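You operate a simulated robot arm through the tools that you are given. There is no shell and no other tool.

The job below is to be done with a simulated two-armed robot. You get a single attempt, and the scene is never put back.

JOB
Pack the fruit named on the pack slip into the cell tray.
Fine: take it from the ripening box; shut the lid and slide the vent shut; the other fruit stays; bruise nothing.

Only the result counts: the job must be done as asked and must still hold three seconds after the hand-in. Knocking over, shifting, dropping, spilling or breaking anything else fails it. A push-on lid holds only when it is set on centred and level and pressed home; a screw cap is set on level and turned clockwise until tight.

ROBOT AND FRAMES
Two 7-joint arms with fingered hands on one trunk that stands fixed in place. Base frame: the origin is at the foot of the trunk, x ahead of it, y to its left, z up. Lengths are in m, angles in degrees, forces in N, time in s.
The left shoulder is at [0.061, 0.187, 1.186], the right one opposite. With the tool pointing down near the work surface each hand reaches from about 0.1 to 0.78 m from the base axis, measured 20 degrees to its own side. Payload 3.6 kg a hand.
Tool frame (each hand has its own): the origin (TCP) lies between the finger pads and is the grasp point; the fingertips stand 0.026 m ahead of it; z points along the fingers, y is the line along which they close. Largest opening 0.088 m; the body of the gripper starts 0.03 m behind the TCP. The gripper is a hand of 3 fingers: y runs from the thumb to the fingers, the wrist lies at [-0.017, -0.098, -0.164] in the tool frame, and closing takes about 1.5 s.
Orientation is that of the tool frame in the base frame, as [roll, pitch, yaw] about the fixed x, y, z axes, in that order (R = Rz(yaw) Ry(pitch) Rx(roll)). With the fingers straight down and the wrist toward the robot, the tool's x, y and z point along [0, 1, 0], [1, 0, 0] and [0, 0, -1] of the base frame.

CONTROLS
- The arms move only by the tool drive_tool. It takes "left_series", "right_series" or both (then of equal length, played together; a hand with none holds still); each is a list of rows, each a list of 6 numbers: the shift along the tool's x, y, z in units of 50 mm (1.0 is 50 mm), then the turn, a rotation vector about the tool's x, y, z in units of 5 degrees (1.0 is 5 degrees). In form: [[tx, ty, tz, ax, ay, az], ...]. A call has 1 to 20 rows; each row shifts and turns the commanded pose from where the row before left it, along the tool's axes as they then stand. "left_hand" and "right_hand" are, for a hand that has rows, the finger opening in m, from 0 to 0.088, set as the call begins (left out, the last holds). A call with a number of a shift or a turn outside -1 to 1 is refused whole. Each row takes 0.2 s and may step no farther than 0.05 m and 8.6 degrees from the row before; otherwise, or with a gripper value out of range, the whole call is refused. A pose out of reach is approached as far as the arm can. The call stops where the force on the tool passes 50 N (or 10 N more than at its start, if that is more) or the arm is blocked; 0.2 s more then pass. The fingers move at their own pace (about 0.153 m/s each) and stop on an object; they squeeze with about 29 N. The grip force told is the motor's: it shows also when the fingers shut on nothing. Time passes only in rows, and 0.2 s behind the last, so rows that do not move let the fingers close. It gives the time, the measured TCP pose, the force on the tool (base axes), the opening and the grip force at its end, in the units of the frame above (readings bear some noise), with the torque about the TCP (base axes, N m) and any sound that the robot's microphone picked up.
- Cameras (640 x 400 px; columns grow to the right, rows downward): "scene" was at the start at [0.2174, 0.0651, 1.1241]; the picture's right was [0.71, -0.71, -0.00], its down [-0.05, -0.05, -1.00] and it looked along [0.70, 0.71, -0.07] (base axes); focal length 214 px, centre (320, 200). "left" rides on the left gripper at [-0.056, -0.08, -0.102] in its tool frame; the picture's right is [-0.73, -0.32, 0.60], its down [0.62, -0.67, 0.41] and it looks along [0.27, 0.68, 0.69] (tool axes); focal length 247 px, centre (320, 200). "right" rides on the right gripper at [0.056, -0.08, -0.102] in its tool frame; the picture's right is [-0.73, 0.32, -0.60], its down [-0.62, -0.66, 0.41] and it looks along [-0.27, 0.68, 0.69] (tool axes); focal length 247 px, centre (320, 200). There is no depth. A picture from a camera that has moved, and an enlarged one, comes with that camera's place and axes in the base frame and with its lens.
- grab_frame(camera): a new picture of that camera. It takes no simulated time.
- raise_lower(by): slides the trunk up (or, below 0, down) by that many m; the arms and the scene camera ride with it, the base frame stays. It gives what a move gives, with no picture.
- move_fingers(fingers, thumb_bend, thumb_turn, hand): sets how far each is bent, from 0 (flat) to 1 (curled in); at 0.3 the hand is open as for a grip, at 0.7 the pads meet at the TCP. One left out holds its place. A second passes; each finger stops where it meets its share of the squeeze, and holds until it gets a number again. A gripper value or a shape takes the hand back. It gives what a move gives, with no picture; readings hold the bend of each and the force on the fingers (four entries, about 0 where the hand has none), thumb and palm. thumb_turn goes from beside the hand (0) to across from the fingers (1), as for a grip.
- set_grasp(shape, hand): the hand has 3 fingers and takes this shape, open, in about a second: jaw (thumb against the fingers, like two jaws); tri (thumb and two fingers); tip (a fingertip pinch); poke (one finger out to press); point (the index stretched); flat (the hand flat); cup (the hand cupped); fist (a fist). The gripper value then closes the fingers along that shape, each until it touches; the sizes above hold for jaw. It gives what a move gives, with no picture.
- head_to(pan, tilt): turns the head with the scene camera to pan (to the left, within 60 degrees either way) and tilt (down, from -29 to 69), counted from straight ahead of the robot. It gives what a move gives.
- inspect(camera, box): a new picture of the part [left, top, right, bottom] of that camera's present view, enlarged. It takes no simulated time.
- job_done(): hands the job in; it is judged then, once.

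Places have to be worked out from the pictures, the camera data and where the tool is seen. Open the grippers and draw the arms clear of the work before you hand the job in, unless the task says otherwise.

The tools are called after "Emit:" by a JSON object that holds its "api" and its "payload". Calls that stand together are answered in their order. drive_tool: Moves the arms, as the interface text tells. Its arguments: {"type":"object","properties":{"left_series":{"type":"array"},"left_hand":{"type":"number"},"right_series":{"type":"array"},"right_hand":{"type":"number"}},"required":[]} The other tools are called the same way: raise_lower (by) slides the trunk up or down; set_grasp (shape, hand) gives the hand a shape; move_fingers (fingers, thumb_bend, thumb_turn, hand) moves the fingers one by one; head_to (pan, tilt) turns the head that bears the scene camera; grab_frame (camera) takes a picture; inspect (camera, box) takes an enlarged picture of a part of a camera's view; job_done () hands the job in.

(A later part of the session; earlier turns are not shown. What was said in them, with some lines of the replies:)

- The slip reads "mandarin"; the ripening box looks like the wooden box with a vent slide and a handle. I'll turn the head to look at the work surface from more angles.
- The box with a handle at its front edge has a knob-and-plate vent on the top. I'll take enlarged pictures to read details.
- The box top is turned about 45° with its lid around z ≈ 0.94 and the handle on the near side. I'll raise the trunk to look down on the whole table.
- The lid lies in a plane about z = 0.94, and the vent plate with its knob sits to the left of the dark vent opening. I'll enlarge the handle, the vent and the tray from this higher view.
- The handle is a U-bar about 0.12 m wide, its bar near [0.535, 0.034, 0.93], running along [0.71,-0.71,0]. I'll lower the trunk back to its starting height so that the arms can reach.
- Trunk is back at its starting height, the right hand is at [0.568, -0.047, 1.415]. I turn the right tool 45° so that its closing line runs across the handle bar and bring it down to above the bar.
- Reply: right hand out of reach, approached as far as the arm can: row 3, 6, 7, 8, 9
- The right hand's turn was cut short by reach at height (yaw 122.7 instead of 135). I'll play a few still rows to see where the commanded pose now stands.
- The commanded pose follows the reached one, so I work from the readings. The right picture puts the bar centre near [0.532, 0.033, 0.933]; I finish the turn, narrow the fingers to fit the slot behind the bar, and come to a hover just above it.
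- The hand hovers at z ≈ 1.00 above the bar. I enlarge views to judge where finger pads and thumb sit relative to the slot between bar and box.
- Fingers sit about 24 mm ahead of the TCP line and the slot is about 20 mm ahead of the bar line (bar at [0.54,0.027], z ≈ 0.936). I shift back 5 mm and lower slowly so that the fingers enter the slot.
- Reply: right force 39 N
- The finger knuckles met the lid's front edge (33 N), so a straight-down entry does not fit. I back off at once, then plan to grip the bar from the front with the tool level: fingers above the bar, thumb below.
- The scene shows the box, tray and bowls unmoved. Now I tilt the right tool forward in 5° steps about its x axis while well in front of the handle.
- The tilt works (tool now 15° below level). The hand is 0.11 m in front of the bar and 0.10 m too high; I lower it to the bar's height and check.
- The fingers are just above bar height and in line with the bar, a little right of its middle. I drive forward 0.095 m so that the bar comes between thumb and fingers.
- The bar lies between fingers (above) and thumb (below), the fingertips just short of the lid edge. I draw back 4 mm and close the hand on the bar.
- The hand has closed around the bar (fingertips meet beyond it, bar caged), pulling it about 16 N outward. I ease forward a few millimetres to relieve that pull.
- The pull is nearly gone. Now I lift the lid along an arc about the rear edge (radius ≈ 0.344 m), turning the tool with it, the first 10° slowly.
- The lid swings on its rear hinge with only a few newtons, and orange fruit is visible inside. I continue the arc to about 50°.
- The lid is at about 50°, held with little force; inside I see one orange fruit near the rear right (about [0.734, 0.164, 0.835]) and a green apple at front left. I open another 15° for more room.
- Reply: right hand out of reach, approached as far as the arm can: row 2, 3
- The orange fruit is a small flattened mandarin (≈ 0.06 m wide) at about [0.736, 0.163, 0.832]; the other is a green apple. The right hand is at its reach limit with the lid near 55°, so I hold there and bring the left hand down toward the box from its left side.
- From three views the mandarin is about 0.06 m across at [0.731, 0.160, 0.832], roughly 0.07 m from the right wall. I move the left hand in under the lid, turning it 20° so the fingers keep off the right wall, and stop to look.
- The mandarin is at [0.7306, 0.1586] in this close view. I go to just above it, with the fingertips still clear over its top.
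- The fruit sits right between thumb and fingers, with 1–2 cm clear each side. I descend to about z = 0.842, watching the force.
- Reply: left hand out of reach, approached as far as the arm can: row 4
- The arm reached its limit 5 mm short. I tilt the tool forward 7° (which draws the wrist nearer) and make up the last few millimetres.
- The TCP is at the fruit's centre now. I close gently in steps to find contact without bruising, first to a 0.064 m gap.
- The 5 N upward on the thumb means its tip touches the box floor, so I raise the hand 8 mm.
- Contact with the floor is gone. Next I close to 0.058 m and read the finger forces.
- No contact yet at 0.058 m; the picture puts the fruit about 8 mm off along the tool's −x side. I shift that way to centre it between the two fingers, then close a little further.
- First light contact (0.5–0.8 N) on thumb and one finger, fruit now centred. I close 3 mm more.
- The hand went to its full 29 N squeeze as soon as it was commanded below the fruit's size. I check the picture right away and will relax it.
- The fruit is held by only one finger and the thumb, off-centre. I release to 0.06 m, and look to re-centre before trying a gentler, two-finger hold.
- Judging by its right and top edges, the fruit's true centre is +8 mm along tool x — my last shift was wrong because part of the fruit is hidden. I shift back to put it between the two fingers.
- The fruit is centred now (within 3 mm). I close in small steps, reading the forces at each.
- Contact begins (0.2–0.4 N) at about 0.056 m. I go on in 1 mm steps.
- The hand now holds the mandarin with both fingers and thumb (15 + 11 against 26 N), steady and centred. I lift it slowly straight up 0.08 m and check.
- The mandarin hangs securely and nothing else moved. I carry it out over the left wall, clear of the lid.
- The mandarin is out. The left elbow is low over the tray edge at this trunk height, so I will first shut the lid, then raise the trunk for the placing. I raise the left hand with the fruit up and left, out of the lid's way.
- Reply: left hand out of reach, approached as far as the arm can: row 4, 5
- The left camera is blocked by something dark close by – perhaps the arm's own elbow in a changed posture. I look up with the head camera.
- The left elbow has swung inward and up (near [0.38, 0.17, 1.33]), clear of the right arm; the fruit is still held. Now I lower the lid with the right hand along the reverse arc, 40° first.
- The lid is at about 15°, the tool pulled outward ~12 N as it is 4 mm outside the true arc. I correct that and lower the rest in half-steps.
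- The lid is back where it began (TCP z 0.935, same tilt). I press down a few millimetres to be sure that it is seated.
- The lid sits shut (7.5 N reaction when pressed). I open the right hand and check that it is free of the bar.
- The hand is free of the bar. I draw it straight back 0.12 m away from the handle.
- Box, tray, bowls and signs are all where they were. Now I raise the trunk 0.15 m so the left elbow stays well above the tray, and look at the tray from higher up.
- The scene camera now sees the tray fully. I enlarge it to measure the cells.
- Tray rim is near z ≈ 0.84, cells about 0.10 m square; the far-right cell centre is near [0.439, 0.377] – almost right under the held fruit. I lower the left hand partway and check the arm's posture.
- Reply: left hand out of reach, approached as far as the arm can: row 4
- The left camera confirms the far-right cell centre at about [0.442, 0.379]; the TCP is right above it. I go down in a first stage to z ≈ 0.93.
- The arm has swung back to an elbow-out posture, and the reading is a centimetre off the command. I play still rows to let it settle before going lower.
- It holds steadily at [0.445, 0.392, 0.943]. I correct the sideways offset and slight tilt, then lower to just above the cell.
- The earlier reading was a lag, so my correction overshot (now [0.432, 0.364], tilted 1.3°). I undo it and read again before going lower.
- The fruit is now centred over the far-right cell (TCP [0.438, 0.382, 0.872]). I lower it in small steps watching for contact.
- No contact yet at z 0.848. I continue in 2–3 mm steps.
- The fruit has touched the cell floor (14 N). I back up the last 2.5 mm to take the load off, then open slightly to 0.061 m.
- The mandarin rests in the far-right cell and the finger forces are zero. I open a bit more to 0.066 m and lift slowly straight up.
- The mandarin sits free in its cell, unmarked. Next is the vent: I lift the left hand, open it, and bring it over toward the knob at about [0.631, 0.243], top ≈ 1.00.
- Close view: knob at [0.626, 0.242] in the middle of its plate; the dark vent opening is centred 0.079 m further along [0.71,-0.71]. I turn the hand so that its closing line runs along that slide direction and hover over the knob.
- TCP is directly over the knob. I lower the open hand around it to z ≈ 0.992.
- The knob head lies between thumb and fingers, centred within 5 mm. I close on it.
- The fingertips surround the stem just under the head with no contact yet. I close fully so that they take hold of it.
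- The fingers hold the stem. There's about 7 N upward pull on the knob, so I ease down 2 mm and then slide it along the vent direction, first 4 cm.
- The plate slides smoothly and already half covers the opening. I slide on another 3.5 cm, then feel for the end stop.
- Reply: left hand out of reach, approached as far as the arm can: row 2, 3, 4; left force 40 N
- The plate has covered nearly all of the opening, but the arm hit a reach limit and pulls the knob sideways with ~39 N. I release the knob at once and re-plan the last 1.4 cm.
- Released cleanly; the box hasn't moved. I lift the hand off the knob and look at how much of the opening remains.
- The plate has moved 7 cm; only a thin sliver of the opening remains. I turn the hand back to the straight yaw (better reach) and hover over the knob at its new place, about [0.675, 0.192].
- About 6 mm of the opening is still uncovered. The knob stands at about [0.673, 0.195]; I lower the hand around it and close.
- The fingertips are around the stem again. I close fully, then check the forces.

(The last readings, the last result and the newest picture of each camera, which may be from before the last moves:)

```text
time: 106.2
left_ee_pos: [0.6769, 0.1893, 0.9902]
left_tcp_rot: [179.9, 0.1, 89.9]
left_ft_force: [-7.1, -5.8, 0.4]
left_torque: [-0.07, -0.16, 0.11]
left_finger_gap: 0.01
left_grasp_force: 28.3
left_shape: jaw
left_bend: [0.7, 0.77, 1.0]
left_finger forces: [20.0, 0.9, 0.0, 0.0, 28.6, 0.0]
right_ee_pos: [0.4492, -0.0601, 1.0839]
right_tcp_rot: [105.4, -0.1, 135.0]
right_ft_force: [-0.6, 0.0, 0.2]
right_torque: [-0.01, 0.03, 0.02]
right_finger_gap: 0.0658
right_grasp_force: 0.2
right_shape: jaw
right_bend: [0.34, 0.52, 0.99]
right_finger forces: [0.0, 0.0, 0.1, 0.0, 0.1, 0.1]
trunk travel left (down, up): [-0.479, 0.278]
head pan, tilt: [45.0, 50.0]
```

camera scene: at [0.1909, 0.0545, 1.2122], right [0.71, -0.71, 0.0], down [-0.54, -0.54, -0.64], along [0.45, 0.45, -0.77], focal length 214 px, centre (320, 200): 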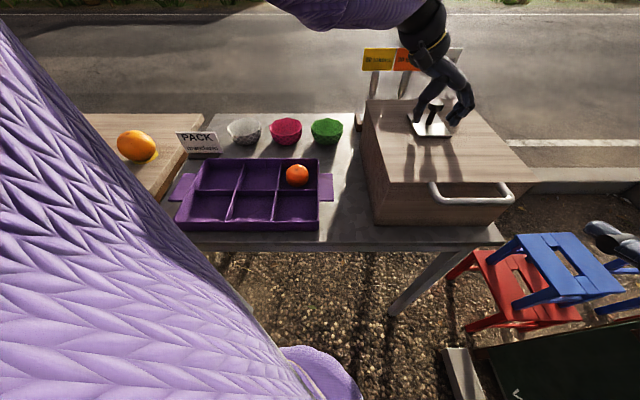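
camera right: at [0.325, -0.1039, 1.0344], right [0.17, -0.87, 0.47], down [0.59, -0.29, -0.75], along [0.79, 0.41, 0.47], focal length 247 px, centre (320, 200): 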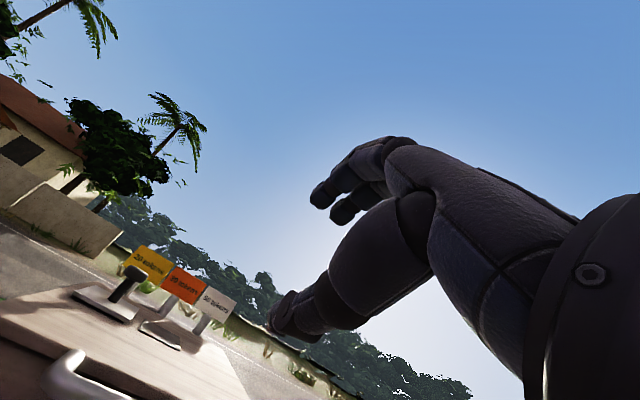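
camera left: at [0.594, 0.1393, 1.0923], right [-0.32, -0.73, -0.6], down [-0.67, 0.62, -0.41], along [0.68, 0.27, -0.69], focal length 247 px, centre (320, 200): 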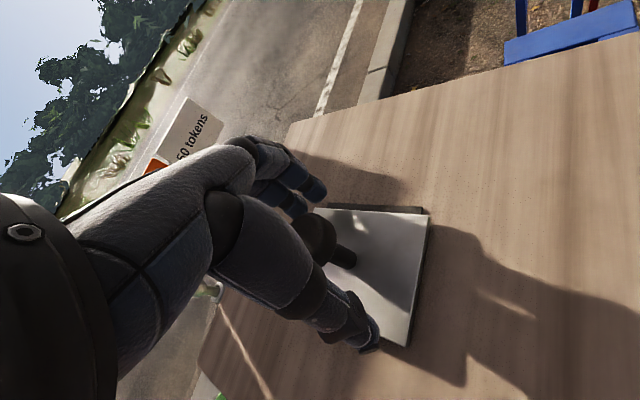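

The plate follows with very little resistance along the slide. I continue in small steps until the end stop is felt.

Emit:
{"api": "drive_tool", "payload": {"left_series": [[-0.04, 0.04, 0, 0, 0, 0], [-0.04, 0.04, 0, 0, 0, 0], [0, 0, 0, 0, 0, 0]]}}

Emit:
{"api": "inspect", "payload": {"camera": "left", "box": [220, 140, 480, 400]}}

Emit:
{"api": "inspect", "payload": {"camera": "scene", "box": [340, 30, 520, 200]}}

```text
time: 107.0
left_ee_pos: [0.6806, 0.1862, 0.9899]
left_tcp_rot: [180.0, 0.0, 90.0]
left_ft_force: [-6.5, -6.1, -0.1]
left_torque: [-0.11, -0.21, 0.11]
left_finger_gap: 0.01
left_grasp_force: 28.9
left_shape: jaw
left_bend: [0.7, 0.76, 1.0]
left_finger forces: [20.3, 0.9, 0.1, 0.0, 28.7, 0.0]
right_ee_pos: [0.4503, -0.0592, 1.0837]
right_tcp_rot: [105.4, -0.1, 135.0]
right_ft_force: [-0.1, 0.3, 0.3]
right_torque: [-0.01, -0.02, -0.02]
right_finger_gap: 0.0657
right_grasp_force: 0.1
right_shape: jaw
right_bend: [0.34, 0.52, 0.99]
right_finger forces: [0.1, 0.0, 0.1, 0.0, 0.0, 0.1]
trunk travel left (down, up): [-0.479, 0.278]
head pan, tilt: [45.0, 50.0]
```

```text
1.54 times, centred on (350, 270) of left
camera zoom: at [0.6012, 0.1303, 1.0912], right [-0.32, -0.73, -0.6], down [-0.66, 0.62, -0.41], along [0.68, 0.27, -0.69], focal length 380 px, centre (274, 92)
```

zoom: 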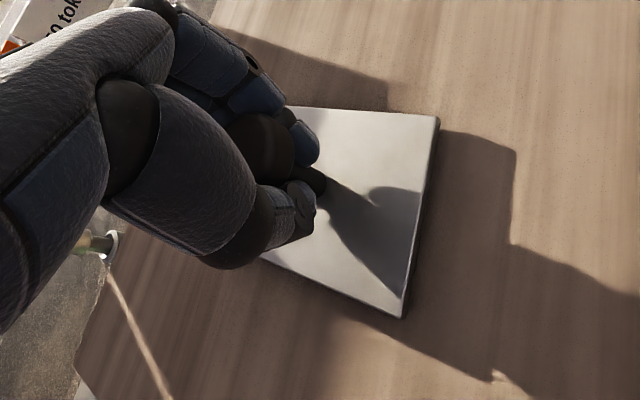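

```text
2.35 times, centred on (430, 115) of scene
camera zoom: at [0.1901, 0.0539, 1.2124], right [0.71, -0.71, 0.0], down [-0.54, -0.54, -0.64], along [0.46, 0.46, -0.77], focal length 505 px, centre (61, 400)
```

zoom: 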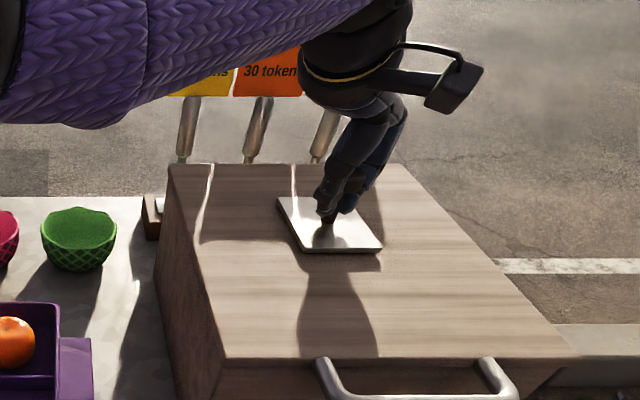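

The dark opening is now fully covered. I take one more 4 mm step to feel for the end stop.

Emit:
{"api": "drive_tool", "payload": {"left_series": [[-0.03, 0.03, 0, 0, 0, 0], [-0.03, 0.03, 0, 0, 0, 0], [0, 0, 0, 0, 0, 0]]}}

```text
time: 107.8
left_ee_pos: [0.6829, 0.184, 0.9905]
left_tcp_rot: [179.9, -0.2, 90.1]
left_ft_force: [-12.0, -2.1, 0.6]
left_torque: [-0.04, -0.14, 0.13]
left_finger_gap: 0.0099
left_grasp_force: 29.0
left_shape: jaw
left_bend: [0.7, 0.76, 1.0]
left_finger forces: [17.0, 1.5, 0.1, 0.1, 32.0, 0.1]
right_ee_pos: [0.4485, -0.0578, 1.0849]
right_tcp_rot: [105.4, -0.1, 134.9]
right_ft_force: [1.0, 0.1, -0.3]
right_torque: [0.05, 0.01, 0.0]
right_finger_gap: 0.0658
right_grasp_force: 0.1
right_shape: jaw
right_bend: [0.34, 0.52, 0.99]
right_finger forces: [0.0, 0.0, 0.0, 0.1, 0.0, 0.0]
trunk travel left (down, up): [-0.479, 0.278]
head pan, tilt: [45.0, 50.0]
```

Resistance along the slide has risen to about 7 N – the end stop, after about 8 cm of travel. One more small nudge to be sure it is fully home.

Emit:
{"api": "drive_tool", "payload": {"left_series": [[-0.03, 0.03, 0, 0, 0, 0], [0, 0, 0, 0, 0, 0]]}}

```text
time: 108.4
left_ee_pos: [0.6837, 0.1839, 0.9908]
left_tcp_rot: [179.9, 0.0, 90.0]
left_ft_force: [-16.3, 1.4, 0.6]
left_torque: [0.01, -0.12, 0.11]
left_finger_gap: 0.0104
left_grasp_force: 29.5
left_shape: jaw
left_bend: [0.7, 0.76, 1.0]
left_finger forces: [14.0, 3.8, 0.0, 0.1, 33.4, 0.0]
right_ee_pos: [0.4475, -0.0582, 1.0864]
right_tcp_rot: [105.4, -0.1, 135.0]
right_ft_force: [0.0, -0.1, 0.7]
right_torque: [-0.03, 0.01, -0.01]
right_finger_gap: 0.0659
right_grasp_force: 0.1
right_shape: jaw
right_bend: [0.34, 0.52, 0.99]
right_finger forces: [0.1, 0.0, 0.0, 0.0, 0.1, 0.0]
trunk travel left (down, up): [-0.479, 0.278]
head pan, tilt: [45.0, 50.0]
```

The force rises without movement, so the vent plate is against its stop. I ease off the push and open the hand.

Emit:
{"api": "drive_tool", "payload": {"left_series": [[0.05, -0.05, 0, 0, 0, 0], [0, 0, 0, 0, 0, 0]]}}

Emit:
{"api": "drive_tool", "payload": {"left_series": [[0, 0, 0, 0, 0, 0], [0, 0, 0, 0, 0, 0], [0, 0, 0, 0, 0, 0], [0, 0, 0, 0, 0, 0]], "left_hand": 0.07}}

Emit:
{"api": "grab_frame", "payload": {"camera": "left"}}

```text
time: 109.0
left_ee_pos: [0.6832, 0.1839, 0.9902]
left_tcp_rot: [179.9, 0.1, 89.9]
left_ft_force: [-7.7, -1.6, -2.5]
left_torque: [-0.03, -0.19, 0.11]
left_finger_gap: 0.0103
left_grasp_force: 29.0
left_shape: jaw
left_bend: [0.7, 0.77, 1.0]
left_finger forces: [18.1, 4.0, 0.0, 0.0, 28.5, 0.0]
right_ee_pos: [0.4489, -0.0577, 1.0844]
right_tcp_rot: [105.5, -0.1, 135.1]
right_ft_force: [0.6, -0.5, 0.4]
right_torque: [-0.04, 0.03, -0.05]
right_finger_gap: 0.0657
right_grasp_force: 0.0
right_shape: jaw
right_bend: [0.34, 0.52, 0.99]
right_finger forces: [0.0, 0.1, 0.0, 0.0, 0.1, 0.1]
trunk travel left (down, up): [-0.479, 0.278]
head pan, tilt: [45.0, 50.0]
```

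```text
time: 110.0
left_ee_pos: [0.6834, 0.1858, 0.9902]
left_tcp_rot: [-180.0, 0.0, 90.0]
left_ft_force: [-0.3, -0.6, 0.8]
left_torque: [0.01, 0.01, 0.02]
left_finger_gap: 0.0698
left_grasp_force: 0.2
left_shape: jaw
left_bend: [0.33, 0.47, 0.99]
left_finger forces: [0.1, 0.1, 0.1, 0.0, 0.2, 0.0]
right_ee_pos: [0.4505, -0.0593, 1.0836]
right_tcp_rot: [105.5, -0.1, 135.0]
right_ft_force: [0.3, 0.7, -0.6]
right_torque: [-0.02, 0.01, -0.03]
right_finger_gap: 0.0658
right_grasp_force: 0.1
right_shape: jaw
right_bend: [0.34, 0.52, 0.99]
right_finger forces: [0.1, 0.1, 0.0, 0.1, 0.1, 0.1]
trunk travel left (down, up): [-0.479, 0.278]
head pan, tilt: [45.0, 50.0]
```

```text
taken
camera left: at [0.6038, 0.1294, 1.0908], right [-0.32, -0.73, -0.6], down [-0.67, 0.62, -0.41], along [0.68, 0.27, -0.69], focal length 247 px, centre (320, 200)
```

left: 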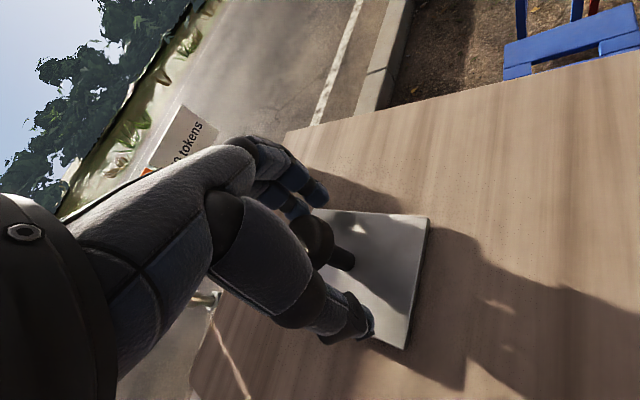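

The knob is free and the plate covers the opening. I lift the left hand straight up, then draw it back.

Emit:
{"api": "drive_tool", "payload": {"left_series": [[0, 0, -0.3, 0, 0, 0], [0, 0, -0.5, 0, 0, 0], [0, 0, -0.5, 0, 0, 0], [0, 0, -0.5, 0, 0, 0], [0, 0, -0.5, 0, 0, 0], [0.2, -0.5, -0.1, 0, 0, 0], [0.2, -0.5, -0.1, 0, 0, 0], [0.2, -0.5, -0.1, 0, 0, 0], [0.2, -0.5, -0.1, 0, 0, 0], [0.2, -0.5, -0.1, 0, 0, 0], [0.2, -0.5, -0.1, 0, 0, 0], [0.2, -0.5, -0.1, 0, 0, 0], [0, 0, 0, 0, 0, 0]]}}

Emit:
{"api": "grab_frame", "payload": {"camera": "left"}}

Emit:
{"api": "grab_frame", "payload": {"camera": "scene"}}

Emit:
{"api": "inspect", "payload": {"camera": "scene", "box": [340, 30, 540, 230]}}

```text
time: 112.8
left_ee_pos: [0.5075, 0.2547, 1.1395]
left_tcp_rot: [-180.0, 0.0, 90.0]
left_ft_force: [-0.8, 0.6, 0.1]
left_torque: [0.01, 0.0, 0.01]
left_finger_gap: 0.0696
left_grasp_force: 0.1
left_shape: jaw
left_bend: [0.33, 0.47, 0.99]
left_finger forces: [0.0, 0.0, 0.0, 0.0, 0.0, 0.0]
right_ee_pos: [0.4506, -0.0578, 1.0839]
right_tcp_rot: [105.5, -0.2, 135.1]
right_ft_force: [0.3, 0.3, 0.5]
right_torque: [0.03, -0.01, -0.01]
right_finger_gap: 0.066
right_grasp_force: 0.0
right_shape: jaw
right_bend: [0.34, 0.52, 0.99]
right_finger forces: [0.1, 0.0, 0.0, 0.0, 0.0, 0.0]
trunk travel left (down, up): [-0.479, 0.278]
head pan, tilt: [45.0, 50.0]
```

```text
taken
camera left: at [0.4289, 0.1981, 1.2404], right [-0.32, -0.73, -0.6], down [-0.67, 0.62, -0.41], along [0.67, 0.27, -0.69], focal length 247 px, centre (320, 200)
```

left: 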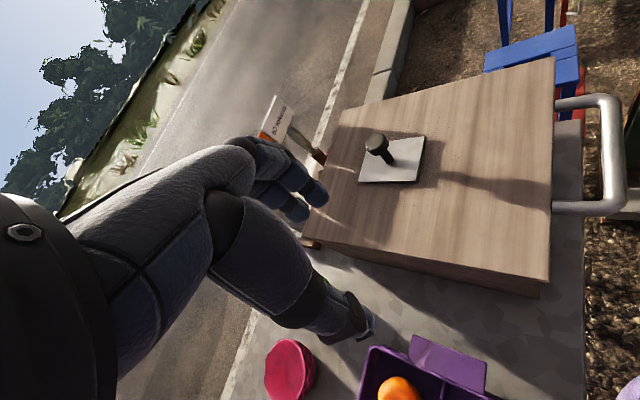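

```text
taken
camera scene: at [0.1913, 0.0544, 1.2121], right [0.71, -0.71, 0.0], down [-0.54, -0.54, -0.64], along [0.45, 0.45, -0.77], focal length 214 px, centre (320, 200)
```

scene: 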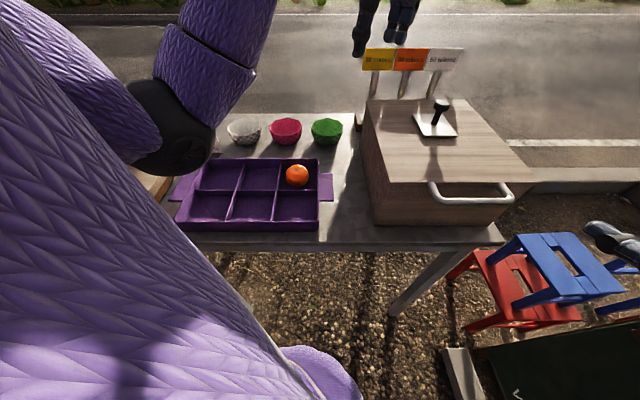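

```text
2.00 times, centred on (440, 130) of scene
camera zoom: at [0.1913, 0.0544, 1.2121], right [0.71, -0.71, 0.0], down [-0.54, -0.54, -0.64], along [0.45, 0.45, -0.77], focal length 429 px, centre (80, 340)
```

zoom: 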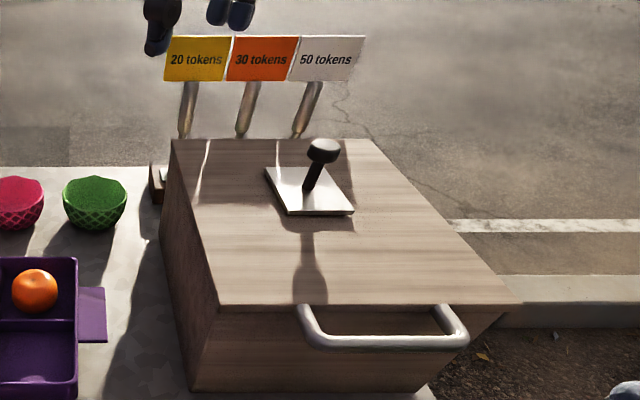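

The vent plate fully covers the opening. I take the same enlarged view as earlier to compare the lid's front edge and make sure that it is fully shut.

Emit:
{"api": "inspect", "payload": {"camera": "scene", "box": [340, 40, 540, 240]}}

Emit:
{"api": "inspect", "payload": {"camera": "left", "box": [300, 40, 640, 320]}}

Emit:
{"api": "grab_frame", "payload": {"camera": "right"}}

```text
2.00 times, centred on (440, 140) of scene
camera zoom: at [0.1913, 0.0544, 1.2121], right [0.71, -0.71, 0.0], down [-0.54, -0.54, -0.64], along [0.45, 0.45, -0.77], focal length 429 px, centre (80, 320)
```

zoom: 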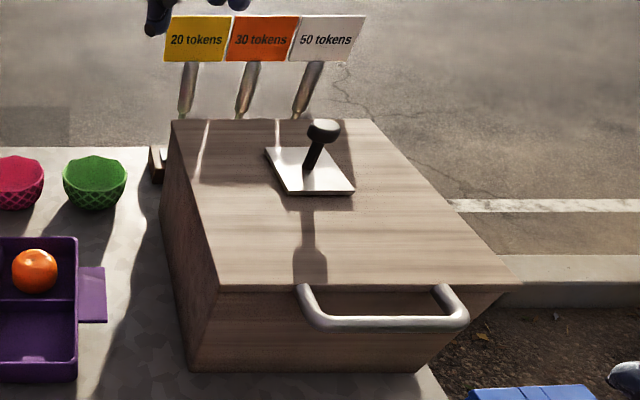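

```text
1.43 times, centred on (470, 180) of left
camera zoom: at [0.4289, 0.1981, 1.2404], right [-0.32, -0.73, -0.6], down [-0.67, 0.62, -0.41], along [0.67, 0.27, -0.69], focal length 353 px, centre (106, 229)
```

zoom: 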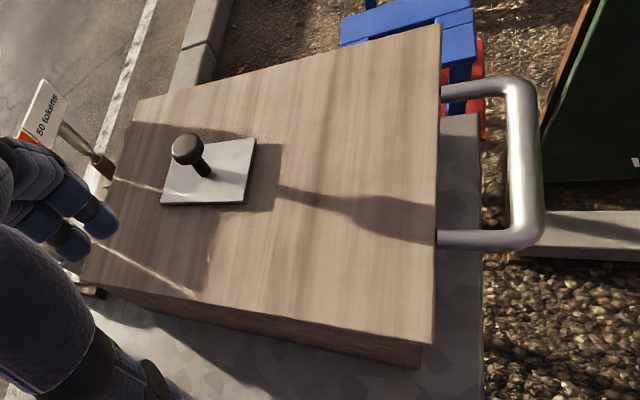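

```text
taken
camera right: at [0.3253, -0.1042, 1.0342], right [0.17, -0.87, 0.47], down [0.59, -0.29, -0.75], along [0.79, 0.41, 0.47], focal length 247 px, centre (320, 200)
```

right: 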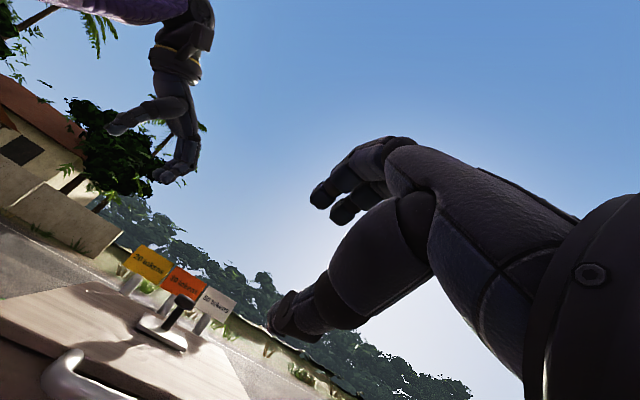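

Lid flush, vent closed, apple inside untouched, mandarin in its cell. I open both grippers fully and draw the arms further clear, the right hand back and away from the handle.

Emit:
{"api": "drive_tool", "payload": {"left_series": [[0, 0, -0.4, 0, 0, 0], [0, 0, -0.4, 0, 0, 0], [0, 0, -0.4, 0, 0, 0], [0, 0, 0, 0, 0, 0], [0, 0, 0, 0, 0, 0]], "right_series": [[0, 0, -0.5, 0, 0, 0], [0, 0, -0.5, 0, 0, 0], [0, 0, -0.2, 0, 0, 0], [0, 0, 0, 0, 0, 0], [0, 0, 0, 0, 0, 0]], "left_hand": 0.088, "right_hand": 0.088}}

Emit:
{"api": "grab_frame", "payload": {"camera": "scene"}}

Emit:
{"api": "grab_frame", "payload": {"camera": "left"}}

```text
time: 114.0
left_ee_pos: [0.5078, 0.2533, 1.1999]
left_tcp_rot: [180.0, -0.1, 90.0]
left_ft_force: [0.4, -0.2, 0.0]
left_torque: [0.0, 0.01, 0.0]
left_finger_gap: 0.0875
left_grasp_force: 0.0
left_shape: jaw
left_bend: [0.3, 0.3, 0.98]
left_finger forces: [0.0, 0.1, 0.1, 0.0, 0.0, 0.0]
right_ee_pos: [0.4103, -0.0986, 1.0992]
right_tcp_rot: [105.5, -0.1, 135.0]
right_ft_force: [0.0, 0.0, -0.1]
right_torque: [0.02, -0.01, 0.0]
right_finger_gap: 0.0876
right_grasp_force: 0.1
right_shape: jaw
right_bend: [0.3, 0.3, 0.98]
right_finger forces: [0.1, 0.0, 0.1, 0.0, 0.0, 0.1]
trunk travel left (down, up): [-0.479, 0.278]
head pan, tilt: [45.0, 50.0]
```

```text
taken
camera scene: at [0.1909, 0.0547, 1.2122], right [0.71, -0.71, 0.0], down [-0.54, -0.54, -0.64], along [0.45, 0.45, -0.77], focal length 214 px, centre (320, 200)
```

scene: 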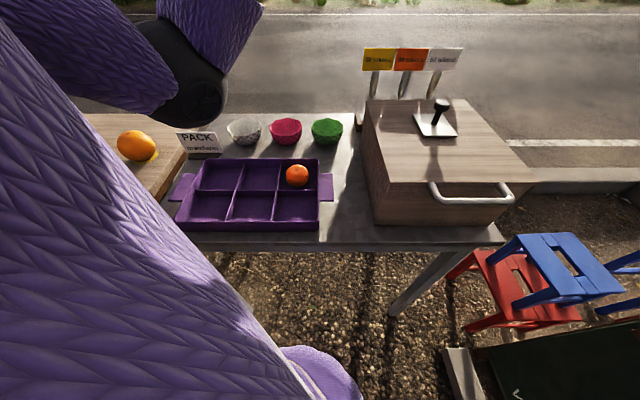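

```text
taken
camera left: at [0.4286, 0.1982, 1.3013], right [-0.32, -0.73, -0.6], down [-0.67, 0.62, -0.41], along [0.68, 0.27, -0.69], focal length 247 px, centre (320, 200)
```

left: 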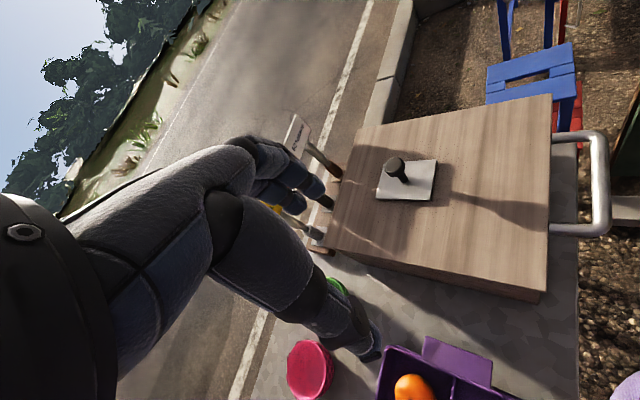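

Everything stands in its place: tray, bowls, slip, signs, stool, box shut, vent closed, mandarin in the cell. One last close look at the fruit before the hand-in.

Emit:
{"api": "inspect", "payload": {"camera": "scene", "box": [260, 150, 340, 210]}}

```text
6.67 times, centred on (300, 180) of scene
camera zoom: at [0.1909, 0.0547, 1.2122], right [0.71, -0.71, 0.0], down [-0.54, -0.54, -0.64], along [0.45, 0.45, -0.77], focal length 1430 px, centre (453, 333)
```

zoom: 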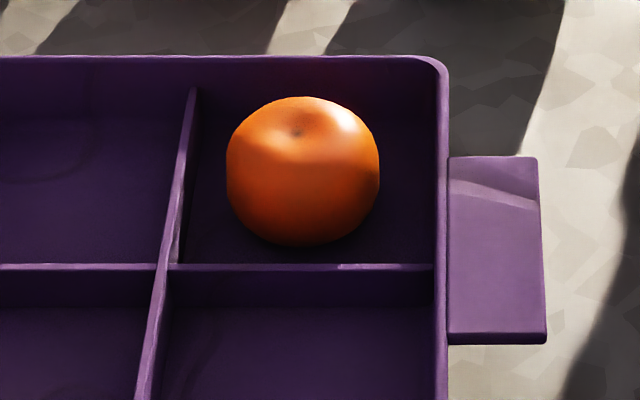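

The mandarin rests cleanly in the cell with no mark, the lid and vent are shut, and both hands are open and clear. I hand the job in.

Emit:
{"api": "job_done", "payload": {}}

```text
The job is handed in.
```

The mandarin is in the far-right cell of the tray, and the ripening box is closed with its vent shut. I've handed the job in, but no verdict came back.

- **Fruit:** the box held one mandarin and a green apple. I took only the mandarin. It shows no marks in the last close-up. I last saw the apple in place just before closing the lid.
- **Lid:** it sits flush and took a light downward press, about 7.5 N, without moving.
- **Vent:** the plate slid about 8 cm to its end stop and fully covers the opening.
- **Everything else:** the tray, bowls, pack slip and signs look unmoved in the final picture. Both hands are open and clear of the work.

**Bruising:** the mandarin took more force than I wanted. The hand gripped it at its full force of about 29 N. The first grip was off-centre, with 31 N on one finger, so I let go and took hold again evenly. It also touched down in the cell at about 14 N before I eased off. If the bruise limit is below these forces, that condition may fail despite the clean look.

**Hard contacts:** early on, the right hand pressed on the lid's front edge at about 33 N. Later, the left hand pulled sideways on the vent knob at about 39 N. The box did not visibly move either time.
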